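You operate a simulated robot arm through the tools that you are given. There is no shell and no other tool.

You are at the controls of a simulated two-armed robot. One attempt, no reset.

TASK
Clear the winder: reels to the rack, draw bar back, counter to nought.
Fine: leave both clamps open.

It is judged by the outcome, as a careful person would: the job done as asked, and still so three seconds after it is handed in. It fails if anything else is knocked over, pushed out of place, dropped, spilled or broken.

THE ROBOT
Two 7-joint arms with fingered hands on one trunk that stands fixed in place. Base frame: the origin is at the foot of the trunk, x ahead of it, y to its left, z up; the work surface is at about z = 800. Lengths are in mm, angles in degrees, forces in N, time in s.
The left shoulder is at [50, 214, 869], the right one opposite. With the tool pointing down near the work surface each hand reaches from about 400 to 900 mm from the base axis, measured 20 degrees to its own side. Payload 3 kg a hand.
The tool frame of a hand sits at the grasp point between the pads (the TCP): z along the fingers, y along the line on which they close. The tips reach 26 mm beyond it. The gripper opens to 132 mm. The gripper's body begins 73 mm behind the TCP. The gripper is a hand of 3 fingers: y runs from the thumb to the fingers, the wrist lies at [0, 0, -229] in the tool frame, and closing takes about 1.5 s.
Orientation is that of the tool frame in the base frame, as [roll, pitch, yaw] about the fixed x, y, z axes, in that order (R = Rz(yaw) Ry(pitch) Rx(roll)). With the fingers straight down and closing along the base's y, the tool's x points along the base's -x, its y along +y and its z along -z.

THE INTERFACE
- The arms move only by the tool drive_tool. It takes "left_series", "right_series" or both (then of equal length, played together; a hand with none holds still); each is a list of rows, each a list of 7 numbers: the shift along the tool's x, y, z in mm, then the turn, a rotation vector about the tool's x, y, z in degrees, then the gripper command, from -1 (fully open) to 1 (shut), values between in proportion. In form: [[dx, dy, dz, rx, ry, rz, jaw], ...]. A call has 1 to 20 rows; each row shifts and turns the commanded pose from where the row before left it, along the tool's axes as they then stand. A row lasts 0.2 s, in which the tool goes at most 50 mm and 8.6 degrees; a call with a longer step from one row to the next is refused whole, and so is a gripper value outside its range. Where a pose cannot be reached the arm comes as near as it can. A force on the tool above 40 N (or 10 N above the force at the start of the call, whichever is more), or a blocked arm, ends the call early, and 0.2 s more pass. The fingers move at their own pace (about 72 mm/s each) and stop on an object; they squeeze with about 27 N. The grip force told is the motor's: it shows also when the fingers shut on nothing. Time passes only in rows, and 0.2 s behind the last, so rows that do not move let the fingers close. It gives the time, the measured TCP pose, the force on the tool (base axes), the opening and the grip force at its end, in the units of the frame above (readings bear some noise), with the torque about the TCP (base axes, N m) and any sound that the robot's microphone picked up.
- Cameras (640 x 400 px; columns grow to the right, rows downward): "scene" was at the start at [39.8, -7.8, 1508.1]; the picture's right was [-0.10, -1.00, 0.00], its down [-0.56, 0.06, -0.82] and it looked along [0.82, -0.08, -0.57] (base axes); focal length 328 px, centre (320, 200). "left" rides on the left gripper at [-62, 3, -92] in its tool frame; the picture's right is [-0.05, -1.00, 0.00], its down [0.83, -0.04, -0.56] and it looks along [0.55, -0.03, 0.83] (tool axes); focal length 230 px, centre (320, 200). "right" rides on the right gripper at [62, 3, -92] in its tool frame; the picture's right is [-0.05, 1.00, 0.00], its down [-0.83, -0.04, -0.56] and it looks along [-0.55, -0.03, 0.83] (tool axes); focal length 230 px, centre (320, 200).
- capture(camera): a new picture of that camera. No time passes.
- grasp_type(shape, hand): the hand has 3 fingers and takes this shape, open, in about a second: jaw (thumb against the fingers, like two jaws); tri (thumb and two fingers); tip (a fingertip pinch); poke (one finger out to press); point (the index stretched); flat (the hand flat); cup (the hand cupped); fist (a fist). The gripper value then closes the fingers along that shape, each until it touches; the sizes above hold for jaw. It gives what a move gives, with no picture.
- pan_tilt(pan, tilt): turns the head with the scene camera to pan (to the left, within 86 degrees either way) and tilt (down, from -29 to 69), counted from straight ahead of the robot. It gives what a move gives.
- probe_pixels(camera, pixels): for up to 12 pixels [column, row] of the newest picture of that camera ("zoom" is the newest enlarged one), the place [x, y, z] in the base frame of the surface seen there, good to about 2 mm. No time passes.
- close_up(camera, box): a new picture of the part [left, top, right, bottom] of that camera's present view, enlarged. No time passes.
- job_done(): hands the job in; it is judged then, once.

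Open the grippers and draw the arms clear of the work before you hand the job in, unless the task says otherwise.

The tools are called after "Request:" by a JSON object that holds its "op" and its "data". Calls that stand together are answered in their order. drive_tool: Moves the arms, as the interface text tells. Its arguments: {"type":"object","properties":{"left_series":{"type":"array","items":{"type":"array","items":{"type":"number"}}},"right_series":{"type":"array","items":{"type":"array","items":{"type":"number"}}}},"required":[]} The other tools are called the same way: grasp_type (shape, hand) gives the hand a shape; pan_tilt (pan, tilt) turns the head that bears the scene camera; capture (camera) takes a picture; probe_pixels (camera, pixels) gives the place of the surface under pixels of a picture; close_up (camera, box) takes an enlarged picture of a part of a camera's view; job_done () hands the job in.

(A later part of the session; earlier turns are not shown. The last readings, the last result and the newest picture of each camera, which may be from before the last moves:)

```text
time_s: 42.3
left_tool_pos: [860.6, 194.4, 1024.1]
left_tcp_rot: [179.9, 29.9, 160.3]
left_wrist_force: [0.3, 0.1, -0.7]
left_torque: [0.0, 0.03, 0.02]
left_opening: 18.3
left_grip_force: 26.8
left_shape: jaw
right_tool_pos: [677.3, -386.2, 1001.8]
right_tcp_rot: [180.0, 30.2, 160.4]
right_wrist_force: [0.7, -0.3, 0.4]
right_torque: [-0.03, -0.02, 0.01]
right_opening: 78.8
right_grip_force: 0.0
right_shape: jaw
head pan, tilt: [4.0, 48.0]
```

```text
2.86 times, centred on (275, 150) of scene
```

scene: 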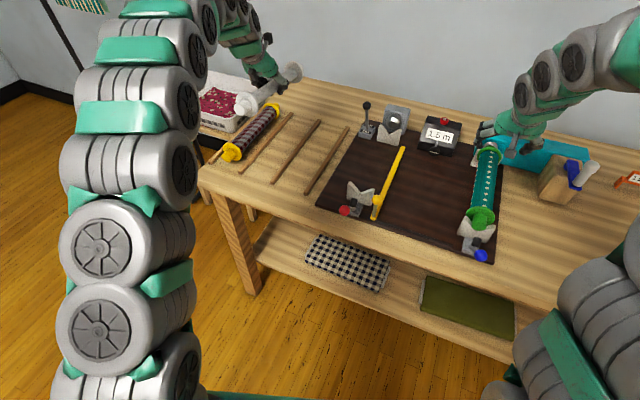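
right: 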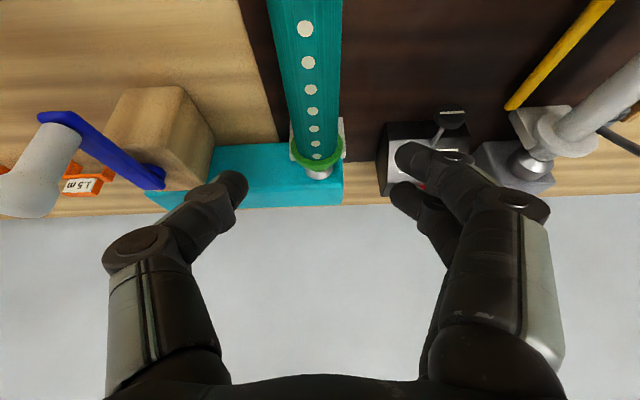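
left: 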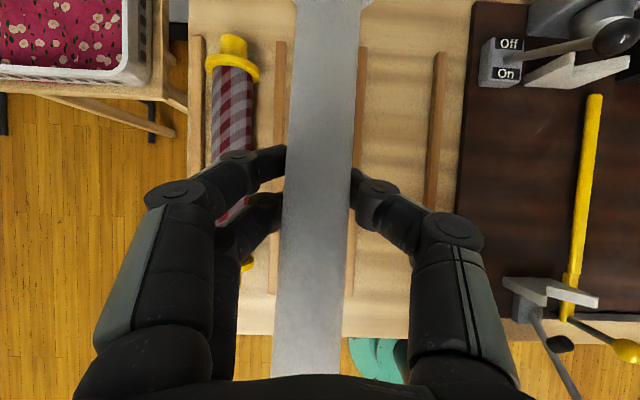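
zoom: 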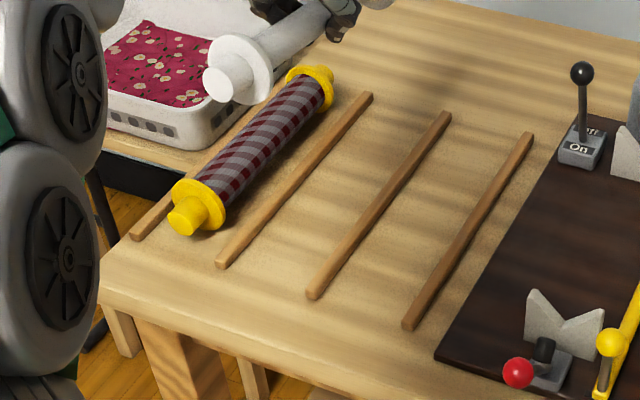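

Slot 2 centre is y'≈473 (hand at 473.1), table z≈799.6, so the reel axis should end near z≈832. I lower to TCP z≈870 first, moving 17 mm further in.

Request:
{"op": "drive_tool", "data": {"left_series": [[8.9, 0, 20.3, 0, 0, 0, 1], [8.9, 0, 20.3, 0, 0, 0, 1], [8.9, 0, 20.3, 0, 0, 0, 1], [8.9, 0, 20.3, 0, 0, 0, 1], [8.9, 0, 20.3, 0, 0, 0, 1], [8.9, 0, 20.3, 0, 0, 0, 1], [8.9, 0, 20.1, 0, 0, 0, 1], [0, 0, 0, 0, 0, 0, 1]]}}

Request:
{"op": "capture", "data": {"camera": "left"}}

Request:
{"op": "close_up", "data": {"camera": "scene", "box": [190, 80, 360, 220]}}

```text
time_s: 44.1
left_tool_pos: [875.9, 188.8, 869.2]
left_tcp_rot: [179.9, 30.1, 160.4]
left_wrist_force: [-0.6, -0.3, -1.0]
left_torque: [0.04, -0.01, -0.01]
left_opening: 18.0
left_grip_force: 27.0
left_shape: jaw
right_tool_pos: [676.7, -386.6, 1002.3]
right_tcp_rot: [-180.0, 30.0, 160.3]
right_wrist_force: [-0.4, 0.5, 0.4]
right_torque: [0.0, -0.01, 0.02]
right_opening: 78.5
right_grip_force: 0.1
right_shape: jaw
head pan, tilt: [4.0, 48.0]
```

```text
taken
```

left: 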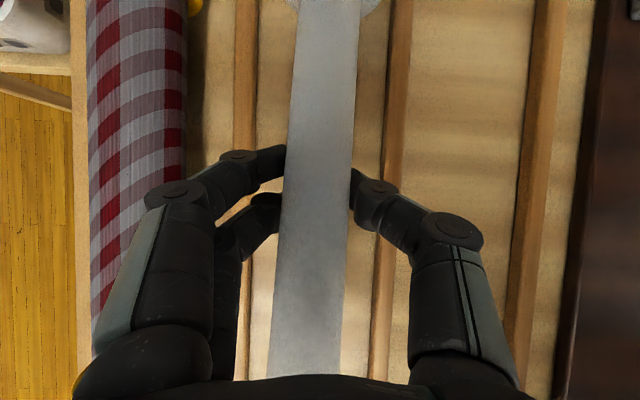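

```text
2.86 times, centred on (275, 150) of scene
```

zoom: 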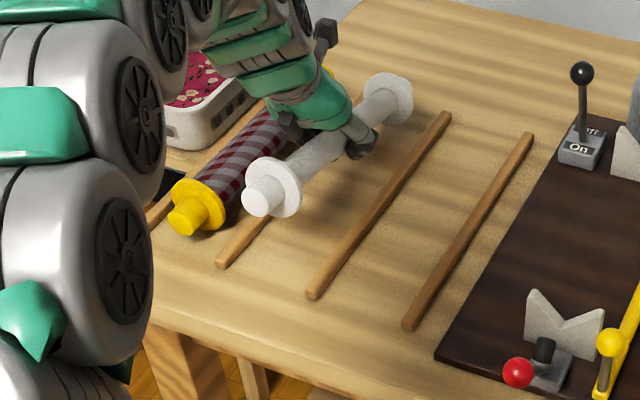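

The shaft seems to have tipped slightly in the grip (rear lower). I probe along its top to measure the tilt.

Request:
{"op": "probe_pixels", "data": {"camera": "left", "pixels": [[328, 15], [325, 80], [320, 150], [317, 200], [312, 270], [306, 360], [245, 60], [400, 60], [380, 330], [400, 260], [250, 130]]}}

Request:
{"op": "probe_pixels", "data": {"camera": "zoom", "pixels": [[262, 195], [285, 170], [290, 195], [320, 150], [375, 90], [395, 80], [405, 100], [380, 105], [275, 215], [340, 135]]}}

```text
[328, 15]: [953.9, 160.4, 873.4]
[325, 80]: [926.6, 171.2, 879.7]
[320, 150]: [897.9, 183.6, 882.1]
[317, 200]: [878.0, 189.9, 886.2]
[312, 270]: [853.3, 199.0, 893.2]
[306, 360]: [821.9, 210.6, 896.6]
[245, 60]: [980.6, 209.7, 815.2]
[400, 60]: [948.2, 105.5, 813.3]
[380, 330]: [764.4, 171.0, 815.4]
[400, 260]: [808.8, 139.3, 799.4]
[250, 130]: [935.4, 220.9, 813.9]
```

```text
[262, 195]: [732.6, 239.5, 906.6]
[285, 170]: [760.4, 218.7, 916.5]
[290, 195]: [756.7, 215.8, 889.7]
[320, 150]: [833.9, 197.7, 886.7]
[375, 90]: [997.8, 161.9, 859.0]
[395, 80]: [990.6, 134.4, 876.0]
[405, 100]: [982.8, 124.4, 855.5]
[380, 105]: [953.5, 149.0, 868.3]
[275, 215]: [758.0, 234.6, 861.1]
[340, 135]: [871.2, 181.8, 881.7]
```

The reel hangs 9° rear-down in the grip. I level it by tilting the hand a further 9.3°, keeping the TCP in place.

Request:
{"op": "drive_tool", "data": {"left_series": [[0, 0, 0, 0, -3.1, 0, 1], [0, 0, 0, 0, -3.1, 0, 1], [0, 0, 0, 0, -3.1, 0, 1]]}}

Request:
{"op": "capture", "data": {"camera": "left"}}

Request:
{"op": "close_up", "data": {"camera": "scene", "box": [190, 80, 360, 220]}}

Request:
{"op": "probe_pixels", "data": {"camera": "left", "pixels": [[328, 15], [325, 80], [320, 150], [317, 200], [312, 270], [306, 360]]}}

```text
time_s: 44.9
left_tool_pos: [878.0, 188.0, 867.9]
left_tcp_rot: [-180.0, 39.3, 160.3]
left_wrist_force: [0.4, 0.0, -1.0]
left_torque: [-0.01, -0.03, -0.02]
left_opening: 17.7
left_grip_force: 26.7
left_shape: jaw
right_tool_pos: [675.9, -386.9, 1002.5]
right_tcp_rot: [179.9, 30.2, 160.3]
right_wrist_force: [0.6, 0.0, 0.4]
right_torque: [0.0, 0.01, 0.0]
right_opening: 78.8
right_grip_force: 0.1
right_shape: jaw
head pan, tilt: [4.0, 48.0]
```

```text
taken
```

left: 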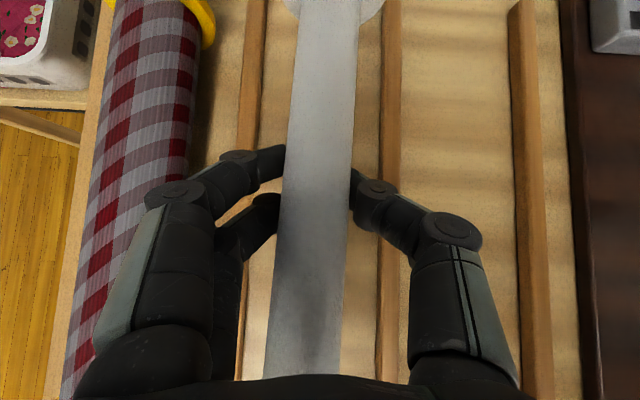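

```text
2.86 times, centred on (275, 150) of scene
```

zoom: 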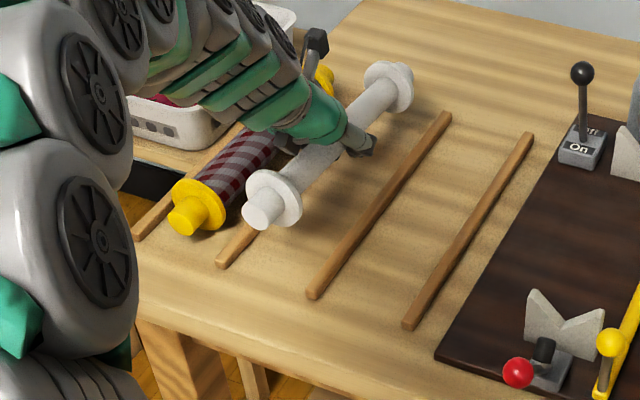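

```text
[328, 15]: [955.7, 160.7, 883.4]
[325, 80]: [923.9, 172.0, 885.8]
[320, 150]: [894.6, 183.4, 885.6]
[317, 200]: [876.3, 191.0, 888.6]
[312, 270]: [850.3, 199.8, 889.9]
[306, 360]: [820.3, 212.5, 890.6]
```

Nearly level (3° left). I correct the last 3° and lower 30 mm toward the slot.

Request:
{"op": "drive_tool", "data": {"left_series": [[0, 0, 0, 0, -3, 0, 1], [6.7, 0, 7.4, 0, 0, 0, 1], [6.7, 0, 7.4, 0, 0, 0, 1], [6.7, 0, 7.4, 0, 0, 0, 1]]}}

Request:
{"op": "capture", "data": {"camera": "left"}}

Request:
{"op": "close_up", "data": {"camera": "scene", "box": [190, 80, 360, 220]}}

Request:
{"op": "probe_pixels", "data": {"camera": "left", "pixels": [[328, 15], [325, 80], [320, 150], [317, 200], [312, 270], [306, 360]]}}

```text
time_s: 45.9
left_tool_pos: [877.8, 188.6, 839.1]
left_tcp_rot: [180.0, 42.2, 160.3]
left_wrist_force: [-0.1, -0.4, -1.7]
left_torque: [0.0, -0.01, -0.01]
left_opening: 17.3
left_grip_force: 27.5
left_shape: jaw
right_tool_pos: [676.7, -386.1, 1003.2]
right_tcp_rot: [-180.0, 30.1, 160.4]
right_wrist_force: [-0.3, 0.4, -0.3]
right_torque: [0.01, -0.01, -0.05]
right_opening: 78.9
right_grip_force: 0.1
right_shape: jaw
head pan, tilt: [4.0, 48.0]
```

```text
taken
```

left: 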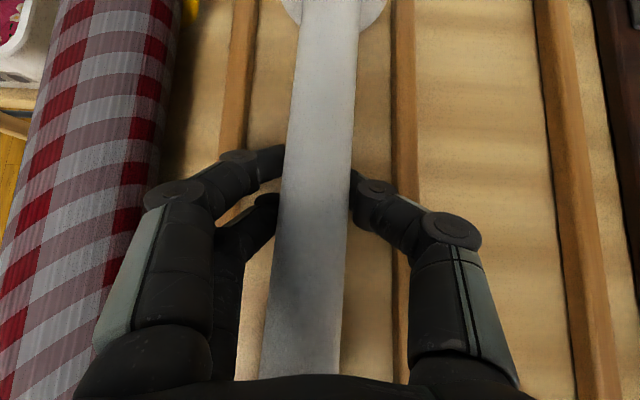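

```text
2.86 times, centred on (275, 150) of scene
```

zoom: 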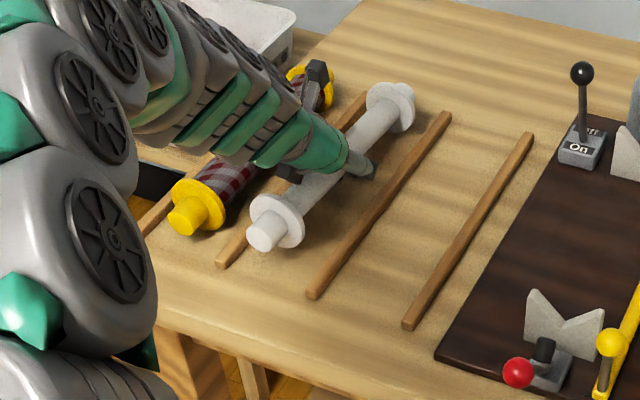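

```text
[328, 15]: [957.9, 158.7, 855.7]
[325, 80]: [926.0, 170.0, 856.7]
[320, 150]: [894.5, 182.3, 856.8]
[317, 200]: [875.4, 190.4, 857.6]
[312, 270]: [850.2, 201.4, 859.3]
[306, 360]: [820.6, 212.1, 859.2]
```

Level within ≈1.5°, axis z≈843. I lower the last ≈10 mm in small steps.

Request:
{"op": "drive_tool", "data": {"left_series": [[2.7, 0, 3, 0, 0, 0, 1], [2, 0, 2.2, 0, 0, 0, 1], [1.35, 0, 1.5, 0, 0, 0, 1], [0.7, 0, 0.75, 0, 0, 0, 1]]}}

Request:
{"op": "probe_pixels", "data": {"camera": "left", "pixels": [[328, 15], [317, 200], [306, 360]]}}

Request:
{"op": "capture", "data": {"camera": "left"}}

Request:
{"op": "probe_pixels", "data": {"camera": "left", "pixels": [[328, 15], [317, 200], [306, 360]]}}

```text
time_s: 46.9
left_tool_pos: [876.6, 189.3, 828.1]
left_tcp_rot: [-180.0, 42.3, 160.3]
left_wrist_force: [-0.4, 0.4, 0.4]
left_torque: [-0.02, -0.06, 0.0]
left_opening: 17.2
left_grip_force: 26.8
left_shape: jaw
right_tool_pos: [675.8, -386.5, 1002.7]
right_tcp_rot: [-180.0, 30.1, 160.3]
right_wrist_force: [0.0, -0.1, 0.7]
right_torque: [0.01, 0.01, 0.02]
right_opening: 78.7
right_grip_force: 0.0
right_shape: jaw
head pan, tilt: [4.0, 48.0]
```

```text
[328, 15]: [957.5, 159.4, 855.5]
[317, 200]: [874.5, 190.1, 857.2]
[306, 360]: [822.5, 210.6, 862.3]
```

```text
taken
```

left: 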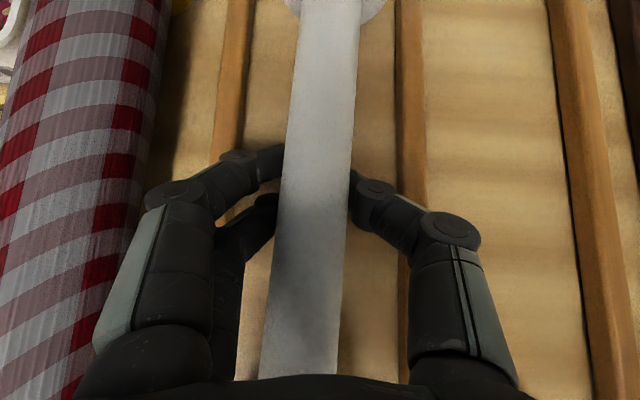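

```text
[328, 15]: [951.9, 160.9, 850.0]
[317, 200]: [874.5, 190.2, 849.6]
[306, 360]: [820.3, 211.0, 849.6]
```

The reel is now level (top z≈850). I lower 2 mm more and check for contact.

Request:
{"op": "drive_tool", "data": {"left_series": [[0.7, 0, 0.75, 0, 0, 0, 1], [0.7, 0, 0.75, 0, 0, 0, 1]]}}

Request:
{"op": "capture", "data": {"camera": "left"}}

Request:
{"op": "probe_pixels", "data": {"camera": "left", "pixels": [[328, 15], [317, 200], [306, 360]]}}

Request:
{"op": "close_up", "data": {"camera": "scene", "box": [230, 100, 330, 190]}}

```text
time_s: 47.5
left_tool_pos: [876.0, 189.2, 829.0]
left_tcp_rot: [179.8, 42.4, 160.3]
left_wrist_force: [4.0, 2.2, 10.4]
left_torque: [0.06, -0.24, 0.06]
left_opening: 17.6
left_grip_force: 27.2
left_shape: jaw
right_tool_pos: [677.0, -386.8, 1002.7]
right_tcp_rot: [-180.0, 30.1, 160.3]
right_wrist_force: [0.7, 0.4, -0.4]
right_torque: [0.0, -0.02, -0.03]
right_opening: 78.5
right_grip_force: 0.1
right_shape: jaw
head pan, tilt: [4.0, 48.0]
```

```text
taken
```

left: 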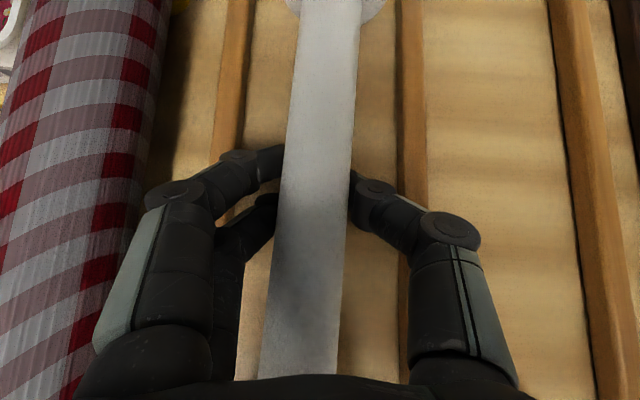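

```text
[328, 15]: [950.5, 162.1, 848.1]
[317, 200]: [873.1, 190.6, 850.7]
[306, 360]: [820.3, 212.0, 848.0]
```

```text
4.44 times, centred on (280, 145) of scene
```

zoom: 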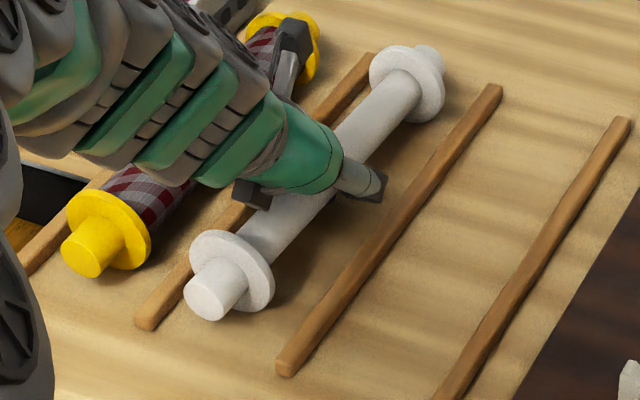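

Contact with the table is felt (≈10 N up) and the reel lies level between rails 2 and 3. I open the fingers to ≈50 mm only (rails are at ±48 mm) and lift straight up.

Request:
{"op": "drive_tool", "data": {"left_series": [[0, 0, 0, 0, 0, 0, 0.68], [0, 0, 0, 0, 0, 0, 0.55], [0, 0, 0, 0, 0, 0, 0.4], [0, 0, 0, 0, 0, 0, 0.3], [0, 0, 0, 0, 0, 0, 0.28], [0, 0, 0, 0, 0, 0, 0.28]]}}

Request:
{"op": "capture", "data": {"camera": "left"}}

Request:
{"op": "probe_pixels", "data": {"camera": "left", "pixels": [[328, 15], [317, 200], [306, 360]]}}

```text
time_s: 48.9
left_tool_pos: [875.9, 187.5, 827.1]
left_tcp_rot: [179.9, 42.3, 160.3]
left_wrist_force: [-1.6, -5.6, 13.0]
left_torque: [0.03, -0.05, 0.02]
left_opening: 43.5
left_grip_force: 0.1
left_shape: jaw
right_tool_pos: [676.0, -385.9, 1002.2]
right_tcp_rot: [179.9, 30.1, 160.3]
right_wrist_force: [-0.5, 0.6, 0.3]
right_torque: [-0.01, 0.0, -0.04]
right_opening: 78.5
right_grip_force: 0.1
right_shape: jaw
head pan, tilt: [4.0, 48.0]
```

```text
taken
```

left: 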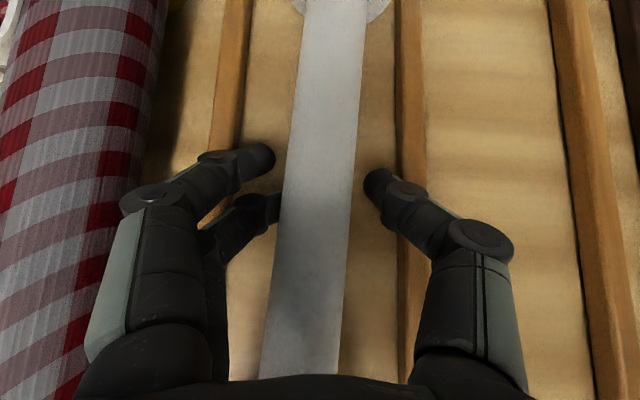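

```text
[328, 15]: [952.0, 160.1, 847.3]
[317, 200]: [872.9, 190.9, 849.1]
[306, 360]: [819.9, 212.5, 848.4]
```

Slight residual contact (13 N). I lift straight up in small steps and watch that the reel stays.

Request:
{"op": "drive_tool", "data": {"left_series": [[-1.3, 0, -1.5, 0, 0, 0, 0.28], [-2, 0, -2.2, 0, 0, 0, 0.28], [-2.7, 0, -3, 0, 0, 0, 0.28]]}}

Request:
{"op": "capture", "data": {"camera": "left"}}

Request:
{"op": "probe_pixels", "data": {"camera": "left", "pixels": [[328, 15], [317, 200], [306, 360]]}}

```text
time_s: 49.7
left_tool_pos: [876.9, 189.0, 834.9]
left_tcp_rot: [180.0, 42.3, 160.4]
left_wrist_force: [0.5, 1.3, 0.3]
left_torque: [0.0, 0.01, -0.02]
left_opening: 47.2
left_grip_force: 0.1
left_shape: jaw
right_tool_pos: [675.1, -387.3, 1002.3]
right_tcp_rot: [-180.0, 30.1, 160.4]
right_wrist_force: [-0.3, 0.3, -0.3]
right_torque: [0.01, -0.01, -0.01]
right_opening: 78.5
right_grip_force: 0.1
right_shape: jaw
head pan, tilt: [4.0, 48.0]
```

```text
taken
```

left: 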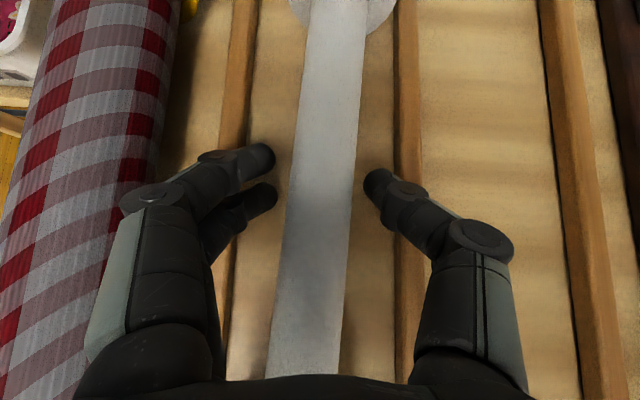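

```text
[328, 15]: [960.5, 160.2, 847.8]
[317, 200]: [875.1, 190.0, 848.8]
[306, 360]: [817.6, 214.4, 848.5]
```

The reel stays in slot 2 (top z≈848.5) and the fingers are free. I lift the left hand and draw it back out of the way.

Request:
{"op": "drive_tool", "data": {"left_series": [[-10, 0, -11, 0, 0, 0, 0.28], [-13.5, 0, -14.8, 0, 0, 0, 0.28], [-13.5, 0, -14.8, 0, 0, 0, 0.2], [-13.5, 0, -14.8, 0, 0, 0, 0], [-13.5, 0, -14.8, 0, 0, 0, 0], [-13.5, 0, -14.8, 0, 0, 0, 0]]}}

Request:
{"op": "drive_tool", "data": {"left_series": [[10, 2, -25, 0, 0, 0, 0], [13.4, 2, -32, 0, 0, 0, 0], [13.4, 2, -32, 0, 0, 0, 0], [13.4, 2, -32, 0, 0, 0, 0], [13.4, 2, -32, 0, 0, 0, 0], [13.4, 2, -32, 0, 0, 0, 0], [13.4, 2, -32, 0, 0, 0, 0], [13.4, 2, -32, 0, 0, 0, 0], [13.4, 2, -32, 0, 0, 0, 0], [13.4, 2, -32, 0, 0, 0, 0], [13.4, 2, -32, 0, 0, 0, 0]]}}

Request:
{"op": "capture", "data": {"camera": "scene"}}

Request:
{"op": "capture", "data": {"camera": "right"}}

```text
time_s: 51.1
left_tool_pos: [877.6, 187.6, 951.2]
left_tcp_rot: [-179.9, 42.3, 160.4]
left_wrist_force: [0.1, -0.1, 0.3]
left_torque: [0.03, -0.04, 0.02]
left_opening: 65.3
left_grip_force: 0.0
left_shape: jaw
right_tool_pos: [676.2, -386.4, 1004.0]
right_tcp_rot: [179.9, 30.1, 160.4]
right_wrist_force: [0.6, 0.1, 0.1]
right_torque: [0.0, -0.03, -0.01]
right_opening: 78.6
right_grip_force: 0.0
right_shape: jaw
head pan, tilt: [4.0, 48.0]
```

```text
time_s: 53.5
left_tool_pos: [566.7, 323.5, 1110.9]
left_tcp_rot: [180.0, 42.2, 160.3]
left_wrist_force: [0.6, 0.5, -0.4]
left_torque: [0.02, -0.01, -0.03]
left_opening: 65.7
left_grip_force: 0.0
left_shape: jaw
right_tool_pos: [677.4, -385.6, 1003.1]
right_tcp_rot: [180.0, 30.1, 160.3]
right_wrist_force: [-0.3, 0.5, 0.1]
right_torque: [-0.01, -0.05, 0.01]
right_opening: 78.5
right_grip_force: 0.1
right_shape: jaw
head pan, tilt: [4.0, 48.0]
```

```text
taken
```

scene: 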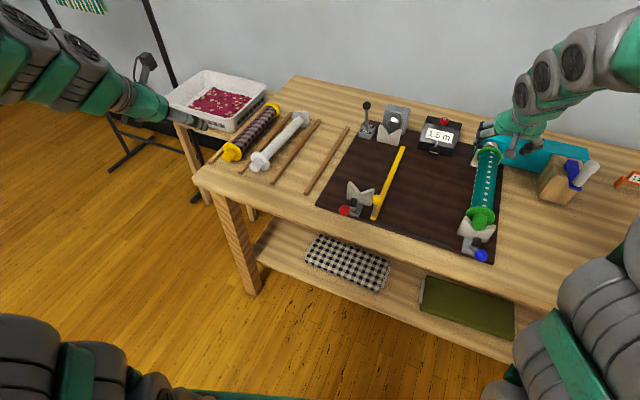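

```text
taken
```

right: 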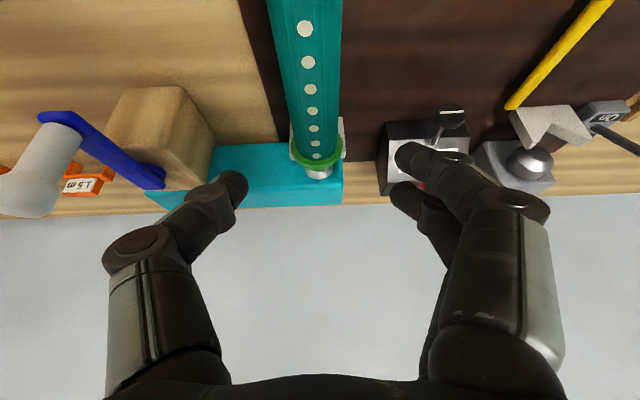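

The grey reel lies in slot 2. I check it in close-up, and measure the teal reel for the right hand.

Request:
{"op": "close_up", "data": {"camera": "scene", "box": [190, 80, 430, 230]}}

Request:
{"op": "close_up", "data": {"camera": "scene", "box": [440, 120, 520, 265]}}

Request:
{"op": "probe_pixels", "data": {"camera": "zoom", "pixels": [[318, 245], [300, 230], [318, 215], [305, 180], [320, 180], [340, 180], [325, 150], [345, 140], [335, 110], [350, 90], [348, 78], [290, 262]]}}

```text
2.67 times, centred on (310, 155) of scene
```

zoom: 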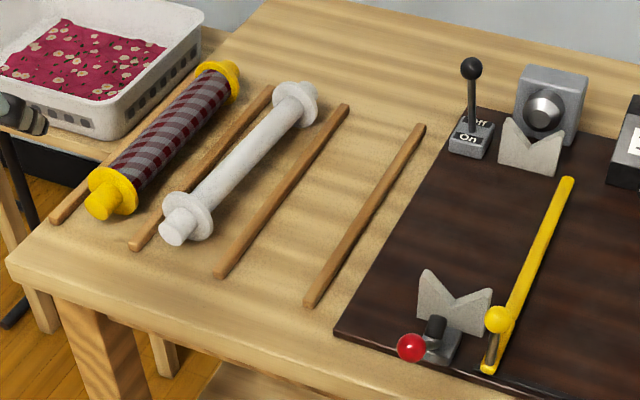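

```text
2.76 times, centred on (480, 192) of scene
```

zoom: 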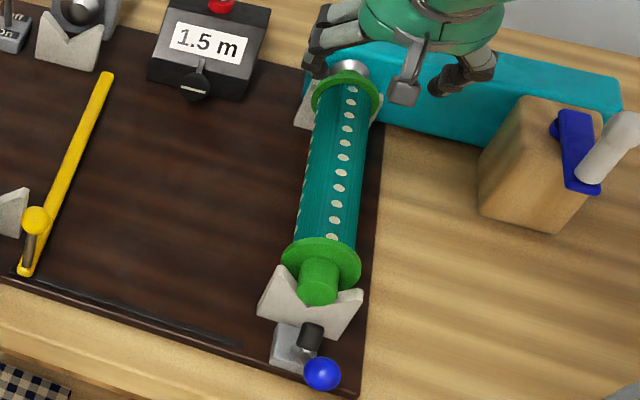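

```text
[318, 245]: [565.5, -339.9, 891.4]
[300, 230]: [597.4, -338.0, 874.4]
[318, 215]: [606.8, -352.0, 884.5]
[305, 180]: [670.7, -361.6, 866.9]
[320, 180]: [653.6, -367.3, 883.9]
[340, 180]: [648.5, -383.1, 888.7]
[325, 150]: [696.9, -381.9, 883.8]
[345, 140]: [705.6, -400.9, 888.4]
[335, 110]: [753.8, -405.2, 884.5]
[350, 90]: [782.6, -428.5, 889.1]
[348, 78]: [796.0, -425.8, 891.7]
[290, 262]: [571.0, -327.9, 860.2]
```

Teal axis: y'≈-139, z≈866, radius ≈24.6, flanges x' 647–893. I lower the right hand onto its middle, slightly toward the rear (x'≈778).

Request:
{"op": "drive_tool", "data": {"right_series": [[8.4, -0.5, 17.6, 0, 0, 0, -0.2], [8.4, -0.5, 17.6, 0, 0, 0, -0.2], [8.4, -0.5, 17.6, 0, 0, 0, -0.2], [8.4, -0.5, 17.6, 0, 0, 0, -0.2], [8.4, -0.6, 17.6, 0, 0, 0, -0.2], [8.4, -0.6, 17.5, 0, 0, 0, -0.2], [8.5, -0.6, 17.5, 0, 0, 0, -0.2], [0, 0, 0, 0, 0, 0, -0.2]]}}

Request:
{"op": "capture", "data": {"camera": "right"}}

Request:
{"op": "close_up", "data": {"camera": "scene", "box": [430, 100, 530, 265]}}

```text
time_s: 55.3
left_tool_pos: [567.1, 323.4, 1110.7]
left_tcp_rot: [179.9, 42.4, 160.3]
left_wrist_force: [0.2, -0.7, -1.3]
left_torque: [-0.02, -0.03, -0.01]
left_opening: 65.5
left_grip_force: 0.0
left_shape: jaw
right_tool_pos: [686.7, -392.3, 865.1]
right_tcp_rot: [179.9, 30.0, 160.3]
right_wrist_force: [1.0, -0.6, -1.2]
right_torque: [0.0, 0.02, 0.02]
right_opening: 78.8
right_grip_force: 0.0
right_shape: jaw
head pan, tilt: [4.0, 48.0]
```

```text
taken
```

right: 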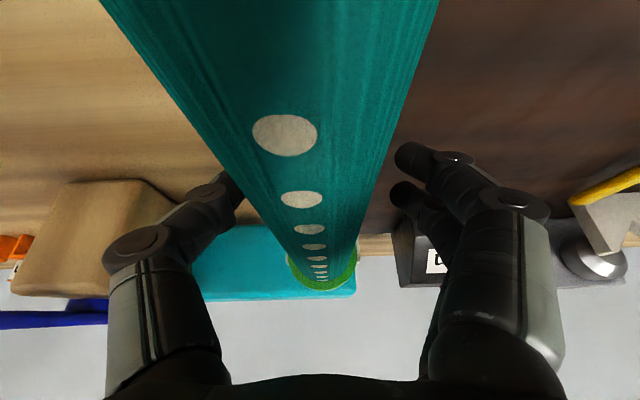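

```text
2.42 times, centred on (480, 182) of scene
```

zoom: 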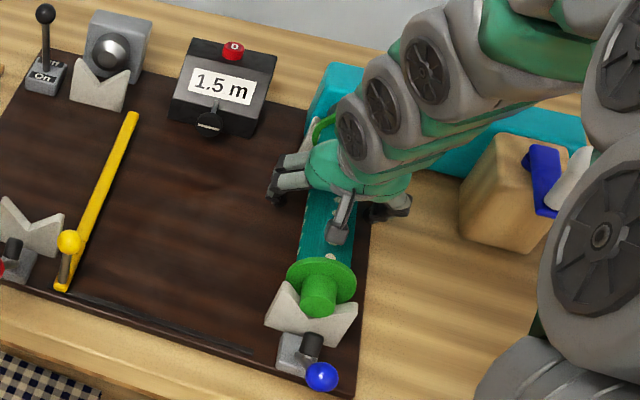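

Hand is centred on the teal body (y' -138 vs axis -139), no contact force. I close the right hand.

Request:
{"op": "drive_tool", "data": {"right_series": [[0, -1, 0, 0, 0, 0, -0.1], [0, 0, 0, 0, 0, 0, 0], [0, 0, 0, 0, 0, 0, 0.15], [0, 0, 0, 0, 0, 0, 0.3], [0, 0, 0, 0, 0, 0, 0.5], [0, 0, 0, 0, 0, 0, 0.7], [0, 0, 0, 0, 0, 0, 1], [0, 0, 0, 0, 0, 0, 1], [0, 0, 0, 0, 0, 0, 1]]}}

Request:
{"op": "capture", "data": {"camera": "right"}}

```text
time_s: 57.3
left_tool_pos: [567.7, 322.0, 1110.7]
left_tcp_rot: [180.0, 42.3, 160.3]
left_wrist_force: [0.4, 0.2, 0.0]
left_torque: [-0.01, -0.01, 0.0]
left_opening: 65.4
left_grip_force: 0.0
left_shape: jaw
right_tool_pos: [685.4, -394.6, 865.5]
right_tcp_rot: [180.0, 30.1, 160.3]
right_wrist_force: [-0.4, 0.2, 0.0]
right_torque: [0.01, 0.03, -0.01]
right_opening: 36.8
right_grip_force: 27.0
right_shape: jaw
head pan, tilt: [4.0, 48.0]
```

```text
taken
```

right: 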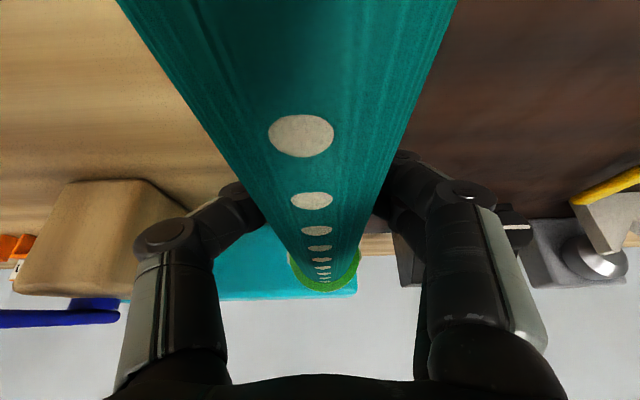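

Gripped (opening 36.8, 27 N). I draw the teal reel ≈9 mm forward off its chuck.

Request:
{"op": "drive_tool", "data": {"right_series": [[2.6, 0, -1.5, 0, 0, 0, 1], [2.6, 0, -1.5, 0, 0, 0, 1], [2.6, 0, -1.5, 0, 0, 0, 1]]}}

Request:
{"op": "capture", "data": {"camera": "right"}}

Request:
{"op": "close_up", "data": {"camera": "scene", "box": [430, 100, 530, 265]}}

```text
time_s: 58.1
left_tool_pos: [567.2, 322.7, 1109.7]
left_tcp_rot: [180.0, 42.4, 160.3]
left_wrist_force: [1.1, -1.2, 0.0]
left_torque: [0.01, 0.0, 0.0]
left_opening: 65.4
left_grip_force: 0.1
left_shape: jaw
right_tool_pos: [676.1, -390.9, 866.2]
right_tcp_rot: [-180.0, 30.1, 160.3]
right_wrist_force: [-0.4, -0.4, 1.2]
right_torque: [0.02, -0.05, 0.01]
right_opening: 36.7
right_grip_force: 26.8
right_shape: jaw
head pan, tilt: [4.0, 48.0]
```

```text
taken
```

right: 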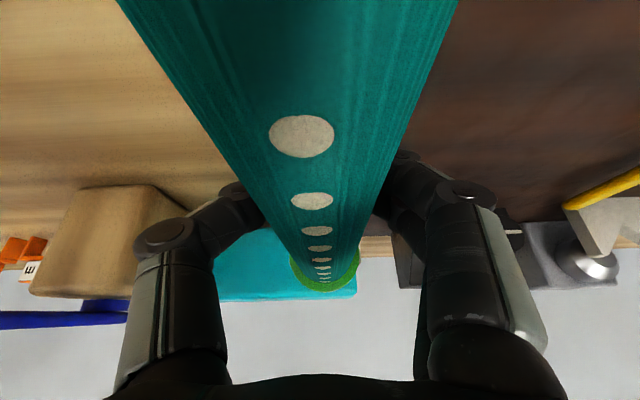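

```text
2.42 times, centred on (480, 182) of scene
```

zoom: 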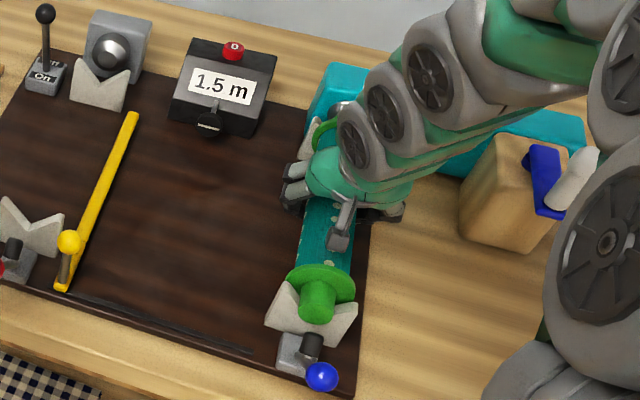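

The reel moved with the hand. I lift it gently and read the weight.

Request:
{"op": "drive_tool", "data": {"right_series": [[-2, 0, -3.5, 0, 0, 0, 1], [-3, 0, -5.2, 0, 0, 0, 1], [-5, 0, -8.7, 0, 0, 0, 1], [-5, 0, -8.7, 0, 0, 0, 1]]}}

Request:
{"op": "capture", "data": {"camera": "right"}}

Request:
{"op": "close_up", "data": {"camera": "scene", "box": [430, 100, 530, 265]}}

```text
time_s: 59.1
left_tool_pos: [566.5, 323.3, 1110.2]
left_tcp_rot: [180.0, 42.2, 160.3]
left_wrist_force: [-0.3, -0.4, 0.3]
left_torque: [0.02, 0.0, -0.02]
left_opening: 65.2
left_grip_force: 0.0
left_shape: jaw
right_tool_pos: [676.3, -391.9, 896.2]
right_tcp_rot: [180.0, 30.1, 160.2]
right_wrist_force: [0.3, 0.0, -2.0]
right_torque: [0.01, -0.07, 0.0]
right_opening: 36.6
right_grip_force: 27.3
right_shape: jaw
head pan, tilt: [4.0, 48.0]
```

```text
taken
```

right: 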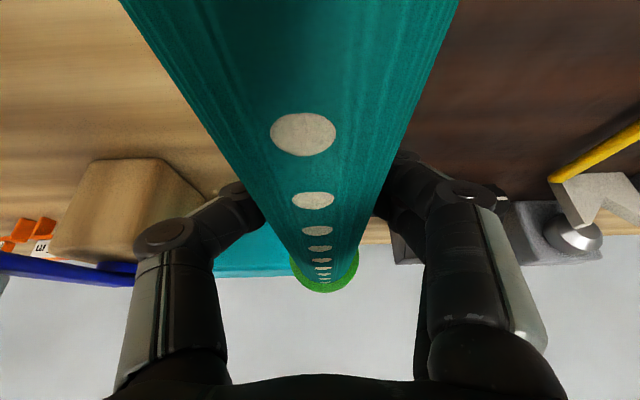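

```text
2.42 times, centred on (480, 182) of scene
```

zoom: 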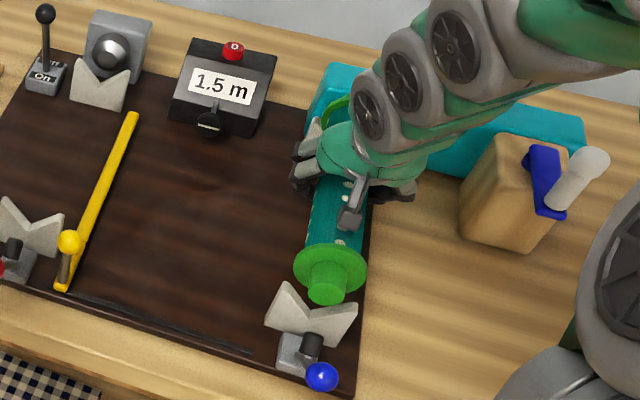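

The teal reel (≈2 N) hangs level. I raise it to z≈1005 while drawing it 60 mm toward the robot, and move the left hand further left for room.

Request:
{"op": "drive_tool", "data": {"right_series": [[-6, 0, -13, 0, 0, 0, 1], [-2, 0, -19.5, 0, 0, 0, 1], [-0.5, 0, -21, 0, 0, 0, 1], [-0.5, 0, -22, 0, 0, 0, 1], [-0.5, 0, -22, 0, 0, 0, 1], [-0.5, 0, -22, 0, 0, 0, 1], [5, 0, -9, 0, 0, 0, 1]], "left_series": [[7.4, 20, -6.7, 0, 0, 0, 0], [7.4, 20, -6.7, 0, 0, 0, 0], [7.4, 20, -6.7, 0, 0, 0, 0], [7.4, 20, -6.7, 0, 0, 0, 0], [7.4, 20, -6.7, 0, 0, 0, 0], [7.4, 20, -6.7, 0, 0, 0, 0], [0, 0, 0, 0, 0, 0, 0]]}}

Request:
{"op": "capture", "data": {"camera": "scene"}}

Request:
{"op": "capture", "data": {"camera": "right"}}

```text
time_s: 60.7
left_tool_pos: [550.5, 457.7, 1109.3]
left_tcp_rot: [180.0, 42.3, 160.2]
left_wrist_force: [-0.5, 0.7, -0.5]
left_torque: [0.02, 0.0, 0.0]
left_opening: 65.6
left_grip_force: 0.0
left_shape: jaw
right_tool_pos: [618.9, -371.8, 1009.1]
right_tcp_rot: [179.9, 30.0, 160.2]
right_wrist_force: [1.0, -0.5, -2.1]
right_torque: [0.0, -0.03, -0.03]
right_opening: 36.2
right_grip_force: 26.7
right_shape: jaw
head pan, tilt: [4.0, 48.0]
```

```text
taken
```

scene: 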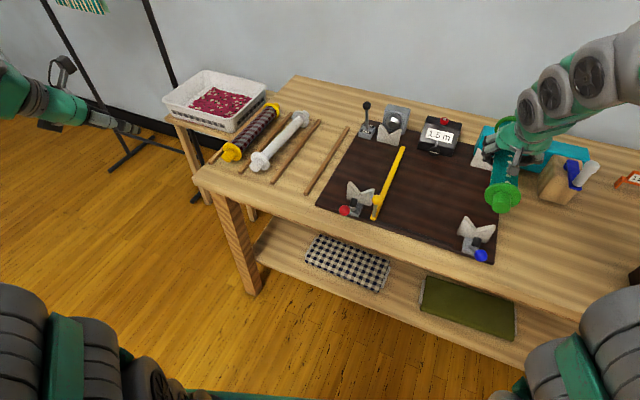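

```text
taken
```

right: 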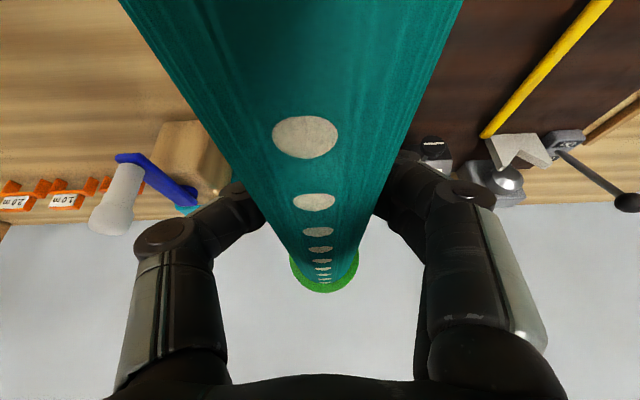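

Held steady. I carry the teal reel left by 503 mm at z≈1009 toward slot 3.

Request:
{"op": "drive_tool", "data": {"right_series": [[0, 15, 0, 0, 0, 0, 1], [0, 25, 0, 0, 0, 0, 1], [0, 26, 0, 0, 0, 0, 1], [0, 26, 0, 0, 0, 0, 1], [0, 26, 0, 0, 0, 0, 1], [0, 26, 0, 0, 0, 0, 1], [0, 26, 0, 0, 0, 0, 1], [0, 26, 0, 0, 0, 0, 1], [0, 26, 0, 0, 0, 0, 1], [0, 26, 0, 0, 0, 0, 1]]}}

Request:
{"op": "capture", "data": {"camera": "scene"}}

Request:
{"op": "capture", "data": {"camera": "right"}}

```text
time_s: 62.9
left_tool_pos: [549.3, 456.1, 1108.5]
left_tcp_rot: [-180.0, 42.4, 160.4]
left_wrist_force: [0.0, 0.2, 0.1]
left_torque: [0.02, 0.0, 0.01]
left_opening: 65.4
left_grip_force: 0.1
left_shape: jaw
right_tool_pos: [703.1, -137.9, 1009.0]
right_tcp_rot: [-180.0, 30.2, 160.2]
right_wrist_force: [0.1, -0.2, -1.2]
right_torque: [-0.01, -0.03, -0.03]
right_opening: 36.1
right_grip_force: 27.3
right_shape: jaw
head pan, tilt: [4.0, 48.0]
```

```text
taken
```

scene: 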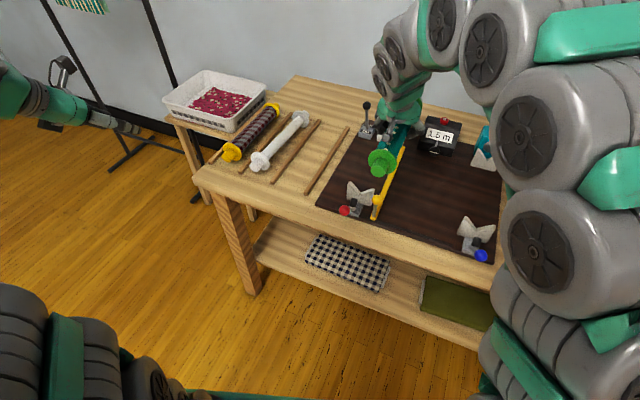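

```text
taken
```

right: 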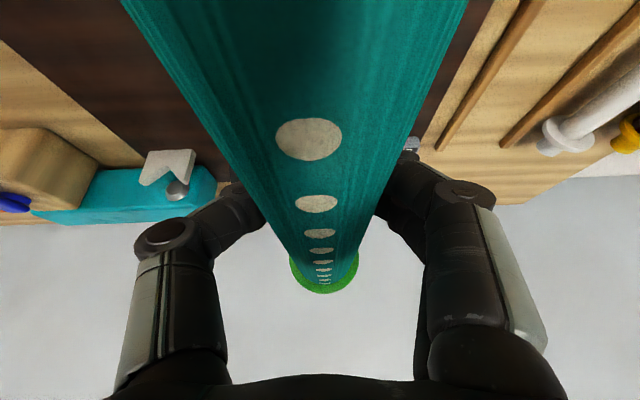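

Reached y'≈107 without trouble; 254 mm to go. I continue over the switch lever's line to slot 3.

Request:
{"op": "drive_tool", "data": {"right_series": [[0, 20, 0, 0, 0, 0, 1], [0, 26, 0, 0, 0, 0, 1], [0, 26, 0, 0, 0, 0, 1], [0, 26, 0, 0, 0, 0, 1], [0, 26, 0, 0, 0, 0, 1], [0, 26, 0, 0, 0, 0, 1], [0, 26, 0, 0, 0, 0, 1], [0, 26, 0, 0, 0, 0, 1], [0, 26, 0, 0, 0, 0, 1], [0, 16, 0, 0, 0, 0, 1], [0, 10, 0, 0, 0, 0, 1]]}}

Request:
{"op": "capture", "data": {"camera": "scene"}}

Request:
{"op": "capture", "data": {"camera": "right"}}

```text
time_s: 65.3
left_tool_pos: [548.2, 457.1, 1109.4]
left_tcp_rot: [-179.9, 42.3, 160.3]
left_wrist_force: [-0.6, 0.2, 0.5]
left_torque: [0.05, -0.01, -0.02]
left_opening: 65.5
left_grip_force: 0.0
left_shape: jaw
right_tool_pos: [789.5, 100.4, 1007.7]
right_tcp_rot: [-179.9, 30.0, 160.2]
right_wrist_force: [0.6, -0.8, -2.6]
right_torque: [0.04, 0.0, 0.0]
right_opening: 35.2
right_grip_force: 26.2
right_shape: jaw
head pan, tilt: [4.0, 48.0]
```

```text
taken
```

scene: 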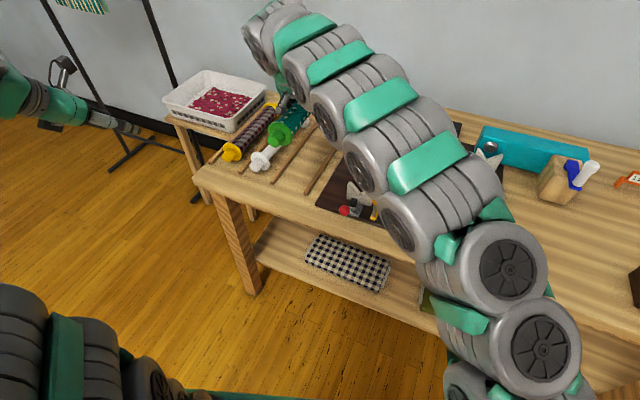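

```text
taken
```

right: 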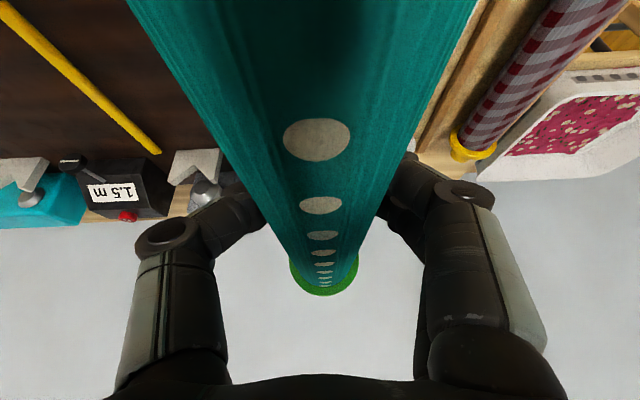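

Over slot 3 (y'≈361). I zoom to check the reel's tilt and alignment.

Request:
{"op": "close_up", "data": {"camera": "scene", "box": [210, 70, 340, 190]}}

Request:
{"op": "probe_pixels", "data": {"camera": "right", "pixels": [[318, 20], [318, 100], [318, 160], [320, 220], [325, 250], [326, 262]]}}

```text
3.33 times, centred on (275, 130) of scene
```

zoom: 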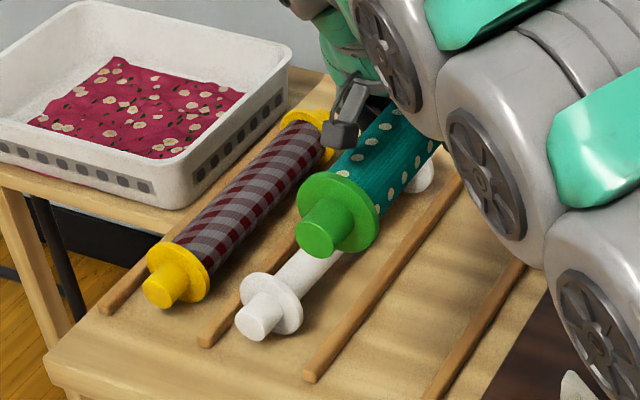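

```text
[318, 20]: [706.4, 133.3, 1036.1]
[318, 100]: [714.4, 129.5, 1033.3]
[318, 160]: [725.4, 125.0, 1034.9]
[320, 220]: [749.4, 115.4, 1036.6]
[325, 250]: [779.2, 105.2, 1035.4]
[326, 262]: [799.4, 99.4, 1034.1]
```

The reel is level (top z≈1035 along its length). Before lowering, I check how low the right arm's links hang over the winder.

Request:
{"op": "probe_pixels", "data": {"camera": "scene", "pixels": [[385, 235], [400, 250], [360, 180], [330, 120], [420, 260], [440, 220], [480, 240], [345, 150]]}}

```text
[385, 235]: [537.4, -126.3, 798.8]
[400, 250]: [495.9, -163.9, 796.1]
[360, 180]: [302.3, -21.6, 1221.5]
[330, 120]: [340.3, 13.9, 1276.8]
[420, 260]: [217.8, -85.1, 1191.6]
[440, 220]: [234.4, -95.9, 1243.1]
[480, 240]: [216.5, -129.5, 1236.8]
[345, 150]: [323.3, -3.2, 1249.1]
```

Links are well above (z>1190). I lower the reel 90 mm, then move it 59 mm in and 20 mm down.

Request:
{"op": "drive_tool", "data": {"right_series": [[11.25, 0.5, 19.5, 0, 0, 0, 1], [11.25, 0.5, 19.5, 0, 0, 0, 1], [11.25, 0.5, 19.5, 0, 0, 0, 1], [11.25, 0.5, 19.5, 0, 0, 0, 1], [-13.7, 0, 15.6, 0, 0, 0, 1], [-13.7, 0, 15.6, 0, 0, 0, 1], [-13.7, 0, 15.6, 0, 0, 0, 1], [0, 0, 0, 0, 0, 0, 1]]}}

Request:
{"op": "capture", "data": {"camera": "right"}}

Request:
{"op": "probe_pixels", "data": {"camera": "right", "pixels": [[318, 20], [318, 100], [318, 160], [320, 220], [325, 250], [326, 262], [420, 130], [470, 150]]}}

Request:
{"op": "close_up", "data": {"camera": "scene", "box": [210, 70, 370, 200]}}

```text
time_s: 67.1
left_tool_pos: [548.8, 457.0, 1109.1]
left_tcp_rot: [180.0, 42.3, 160.3]
left_wrist_force: [-0.2, -0.3, 0.7]
left_torque: [0.0, -0.02, 0.03]
left_opening: 65.4
left_grip_force: 0.1
left_shape: jaw
right_tool_pos: [847.0, 84.4, 900.7]
right_tcp_rot: [-179.9, 30.1, 160.4]
right_wrist_force: [0.1, 0.1, -2.4]
right_torque: [0.01, 0.0, -0.03]
right_opening: 34.8
right_grip_force: 26.7
right_shape: jaw
head pan, tilt: [4.0, 48.0]
```

```text
taken
```

right: 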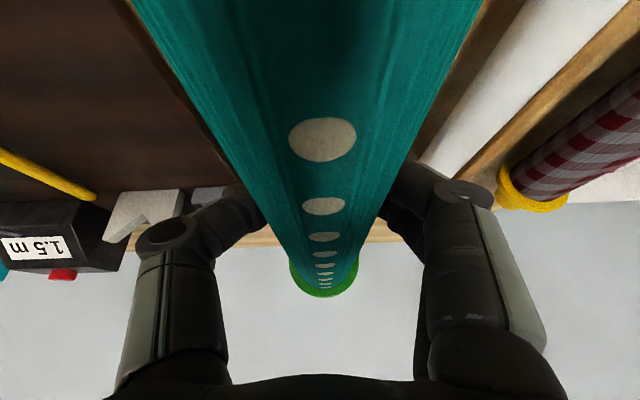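

```text
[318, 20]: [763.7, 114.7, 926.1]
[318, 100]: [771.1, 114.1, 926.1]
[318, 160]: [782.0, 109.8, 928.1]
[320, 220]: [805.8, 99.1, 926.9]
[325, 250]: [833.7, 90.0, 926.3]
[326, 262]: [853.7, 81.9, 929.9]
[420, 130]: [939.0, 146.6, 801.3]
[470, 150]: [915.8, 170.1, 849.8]
```

```text
3.08 times, centred on (290, 135) of scene
```

zoom: 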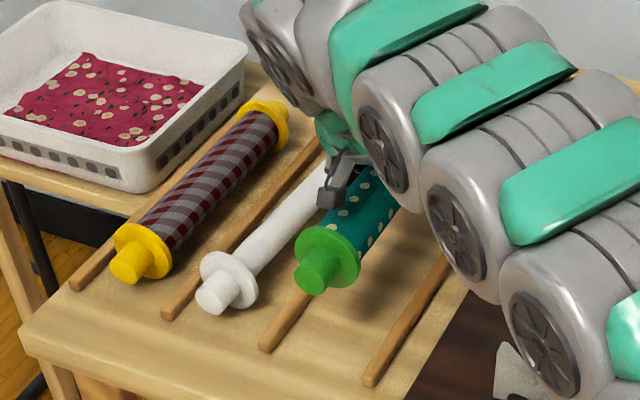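

Aligned (y'≈365, axis z≈902, level). I lower 58 mm with a 2 mm correction to the right.

Request:
{"op": "drive_tool", "data": {"right_series": [[9.7, -0.7, 16.7, 0, 0, 0, 1], [9.7, -0.7, 16.7, 0, 0, 0, 1], [9.6, -0.7, 16.8, 0, 0, 0, 1], [0, 0, 0, 0, 0, 0, 1]]}}

Request:
{"op": "capture", "data": {"camera": "right"}}

Request:
{"op": "probe_pixels", "data": {"camera": "right", "pixels": [[318, 20], [318, 100], [318, 160], [320, 220], [325, 250], [326, 262], [420, 130], [400, 150]]}}

Request:
{"op": "close_up", "data": {"camera": "scene", "box": [210, 70, 370, 200]}}

```text
time_s: 68.1
left_tool_pos: [549.0, 456.3, 1107.8]
left_tcp_rot: [-179.9, 42.4, 160.2]
left_wrist_force: [-0.3, 0.1, 0.7]
left_torque: [0.01, -0.01, -0.02]
left_opening: 65.4
left_grip_force: 0.0
left_shape: jaw
right_tool_pos: [845.7, 81.6, 841.2]
right_tcp_rot: [-179.9, 30.1, 160.3]
right_wrist_force: [-0.3, 0.2, -2.3]
right_torque: [-0.04, 0.01, 0.0]
right_opening: 34.6
right_grip_force: 27.3
right_shape: jaw
head pan, tilt: [4.0, 48.0]
```

```text
taken
```

right: 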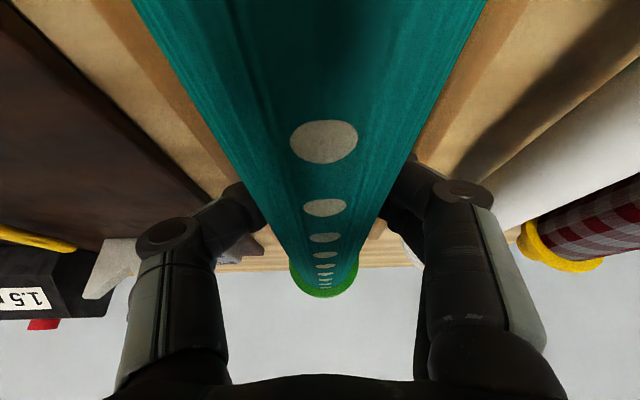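

```text
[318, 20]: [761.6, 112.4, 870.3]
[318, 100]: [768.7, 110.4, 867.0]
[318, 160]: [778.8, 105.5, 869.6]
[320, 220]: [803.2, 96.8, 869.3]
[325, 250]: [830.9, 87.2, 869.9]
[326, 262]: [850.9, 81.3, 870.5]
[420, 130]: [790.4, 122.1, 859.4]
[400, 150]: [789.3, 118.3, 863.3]
```

```text
3.08 times, centred on (290, 135) of scene
```

zoom: 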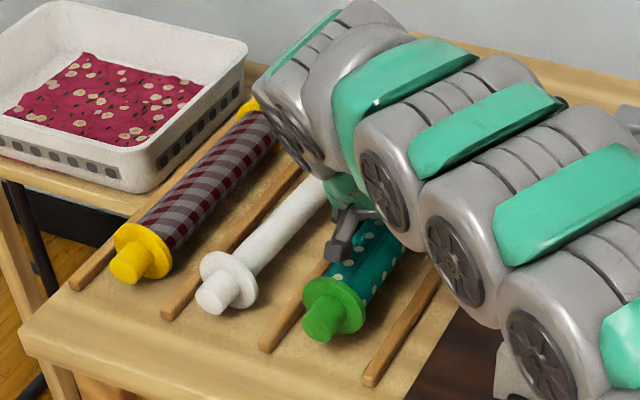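

Axis z≈845, ≈11 mm to go. I lower in small steps.

Request:
{"op": "drive_tool", "data": {"right_series": [[2.5, 0, 4.3, 0, 0, 0, 1], [1.5, 0, 2.6, 0, 0, 0, 1], [1, 0, 1.7, 0, 0, 0, 1], [0.5, 0, 0.9, 0, 0, 0, 1]]}}

Request:
{"op": "capture", "data": {"camera": "right"}}

Request:
{"op": "probe_pixels", "data": {"camera": "right", "pixels": [[318, 20], [318, 100], [320, 220], [325, 250]]}}

```text
time_s: 69.1
left_tool_pos: [548.8, 456.6, 1108.9]
left_tcp_rot: [-179.9, 42.2, 160.3]
left_wrist_force: [0.0, -0.1, -0.3]
left_torque: [0.03, 0.0, -0.02]
left_opening: 65.6
left_grip_force: 0.1
left_shape: jaw
right_tool_pos: [844.8, 80.2, 831.5]
right_tcp_rot: [180.0, 30.2, 160.3]
right_wrist_force: [0.5, -0.1, -1.0]
right_torque: [0.01, -0.01, 0.01]
right_opening: 34.4
right_grip_force: 27.3
right_shape: jaw
head pan, tilt: [4.0, 48.0]
```

```text
taken
```

right: 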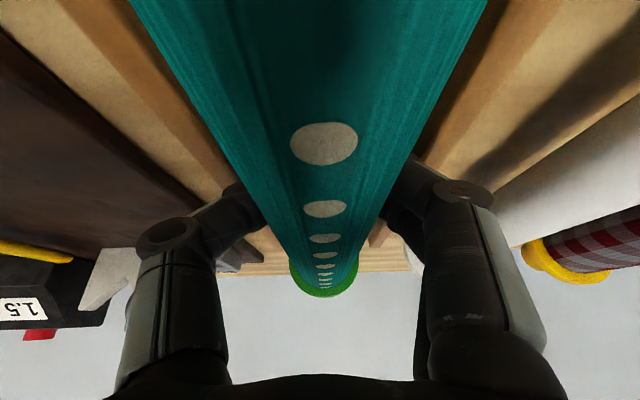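

```text
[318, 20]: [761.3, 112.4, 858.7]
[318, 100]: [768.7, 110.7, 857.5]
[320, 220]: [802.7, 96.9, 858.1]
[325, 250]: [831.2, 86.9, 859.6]
```

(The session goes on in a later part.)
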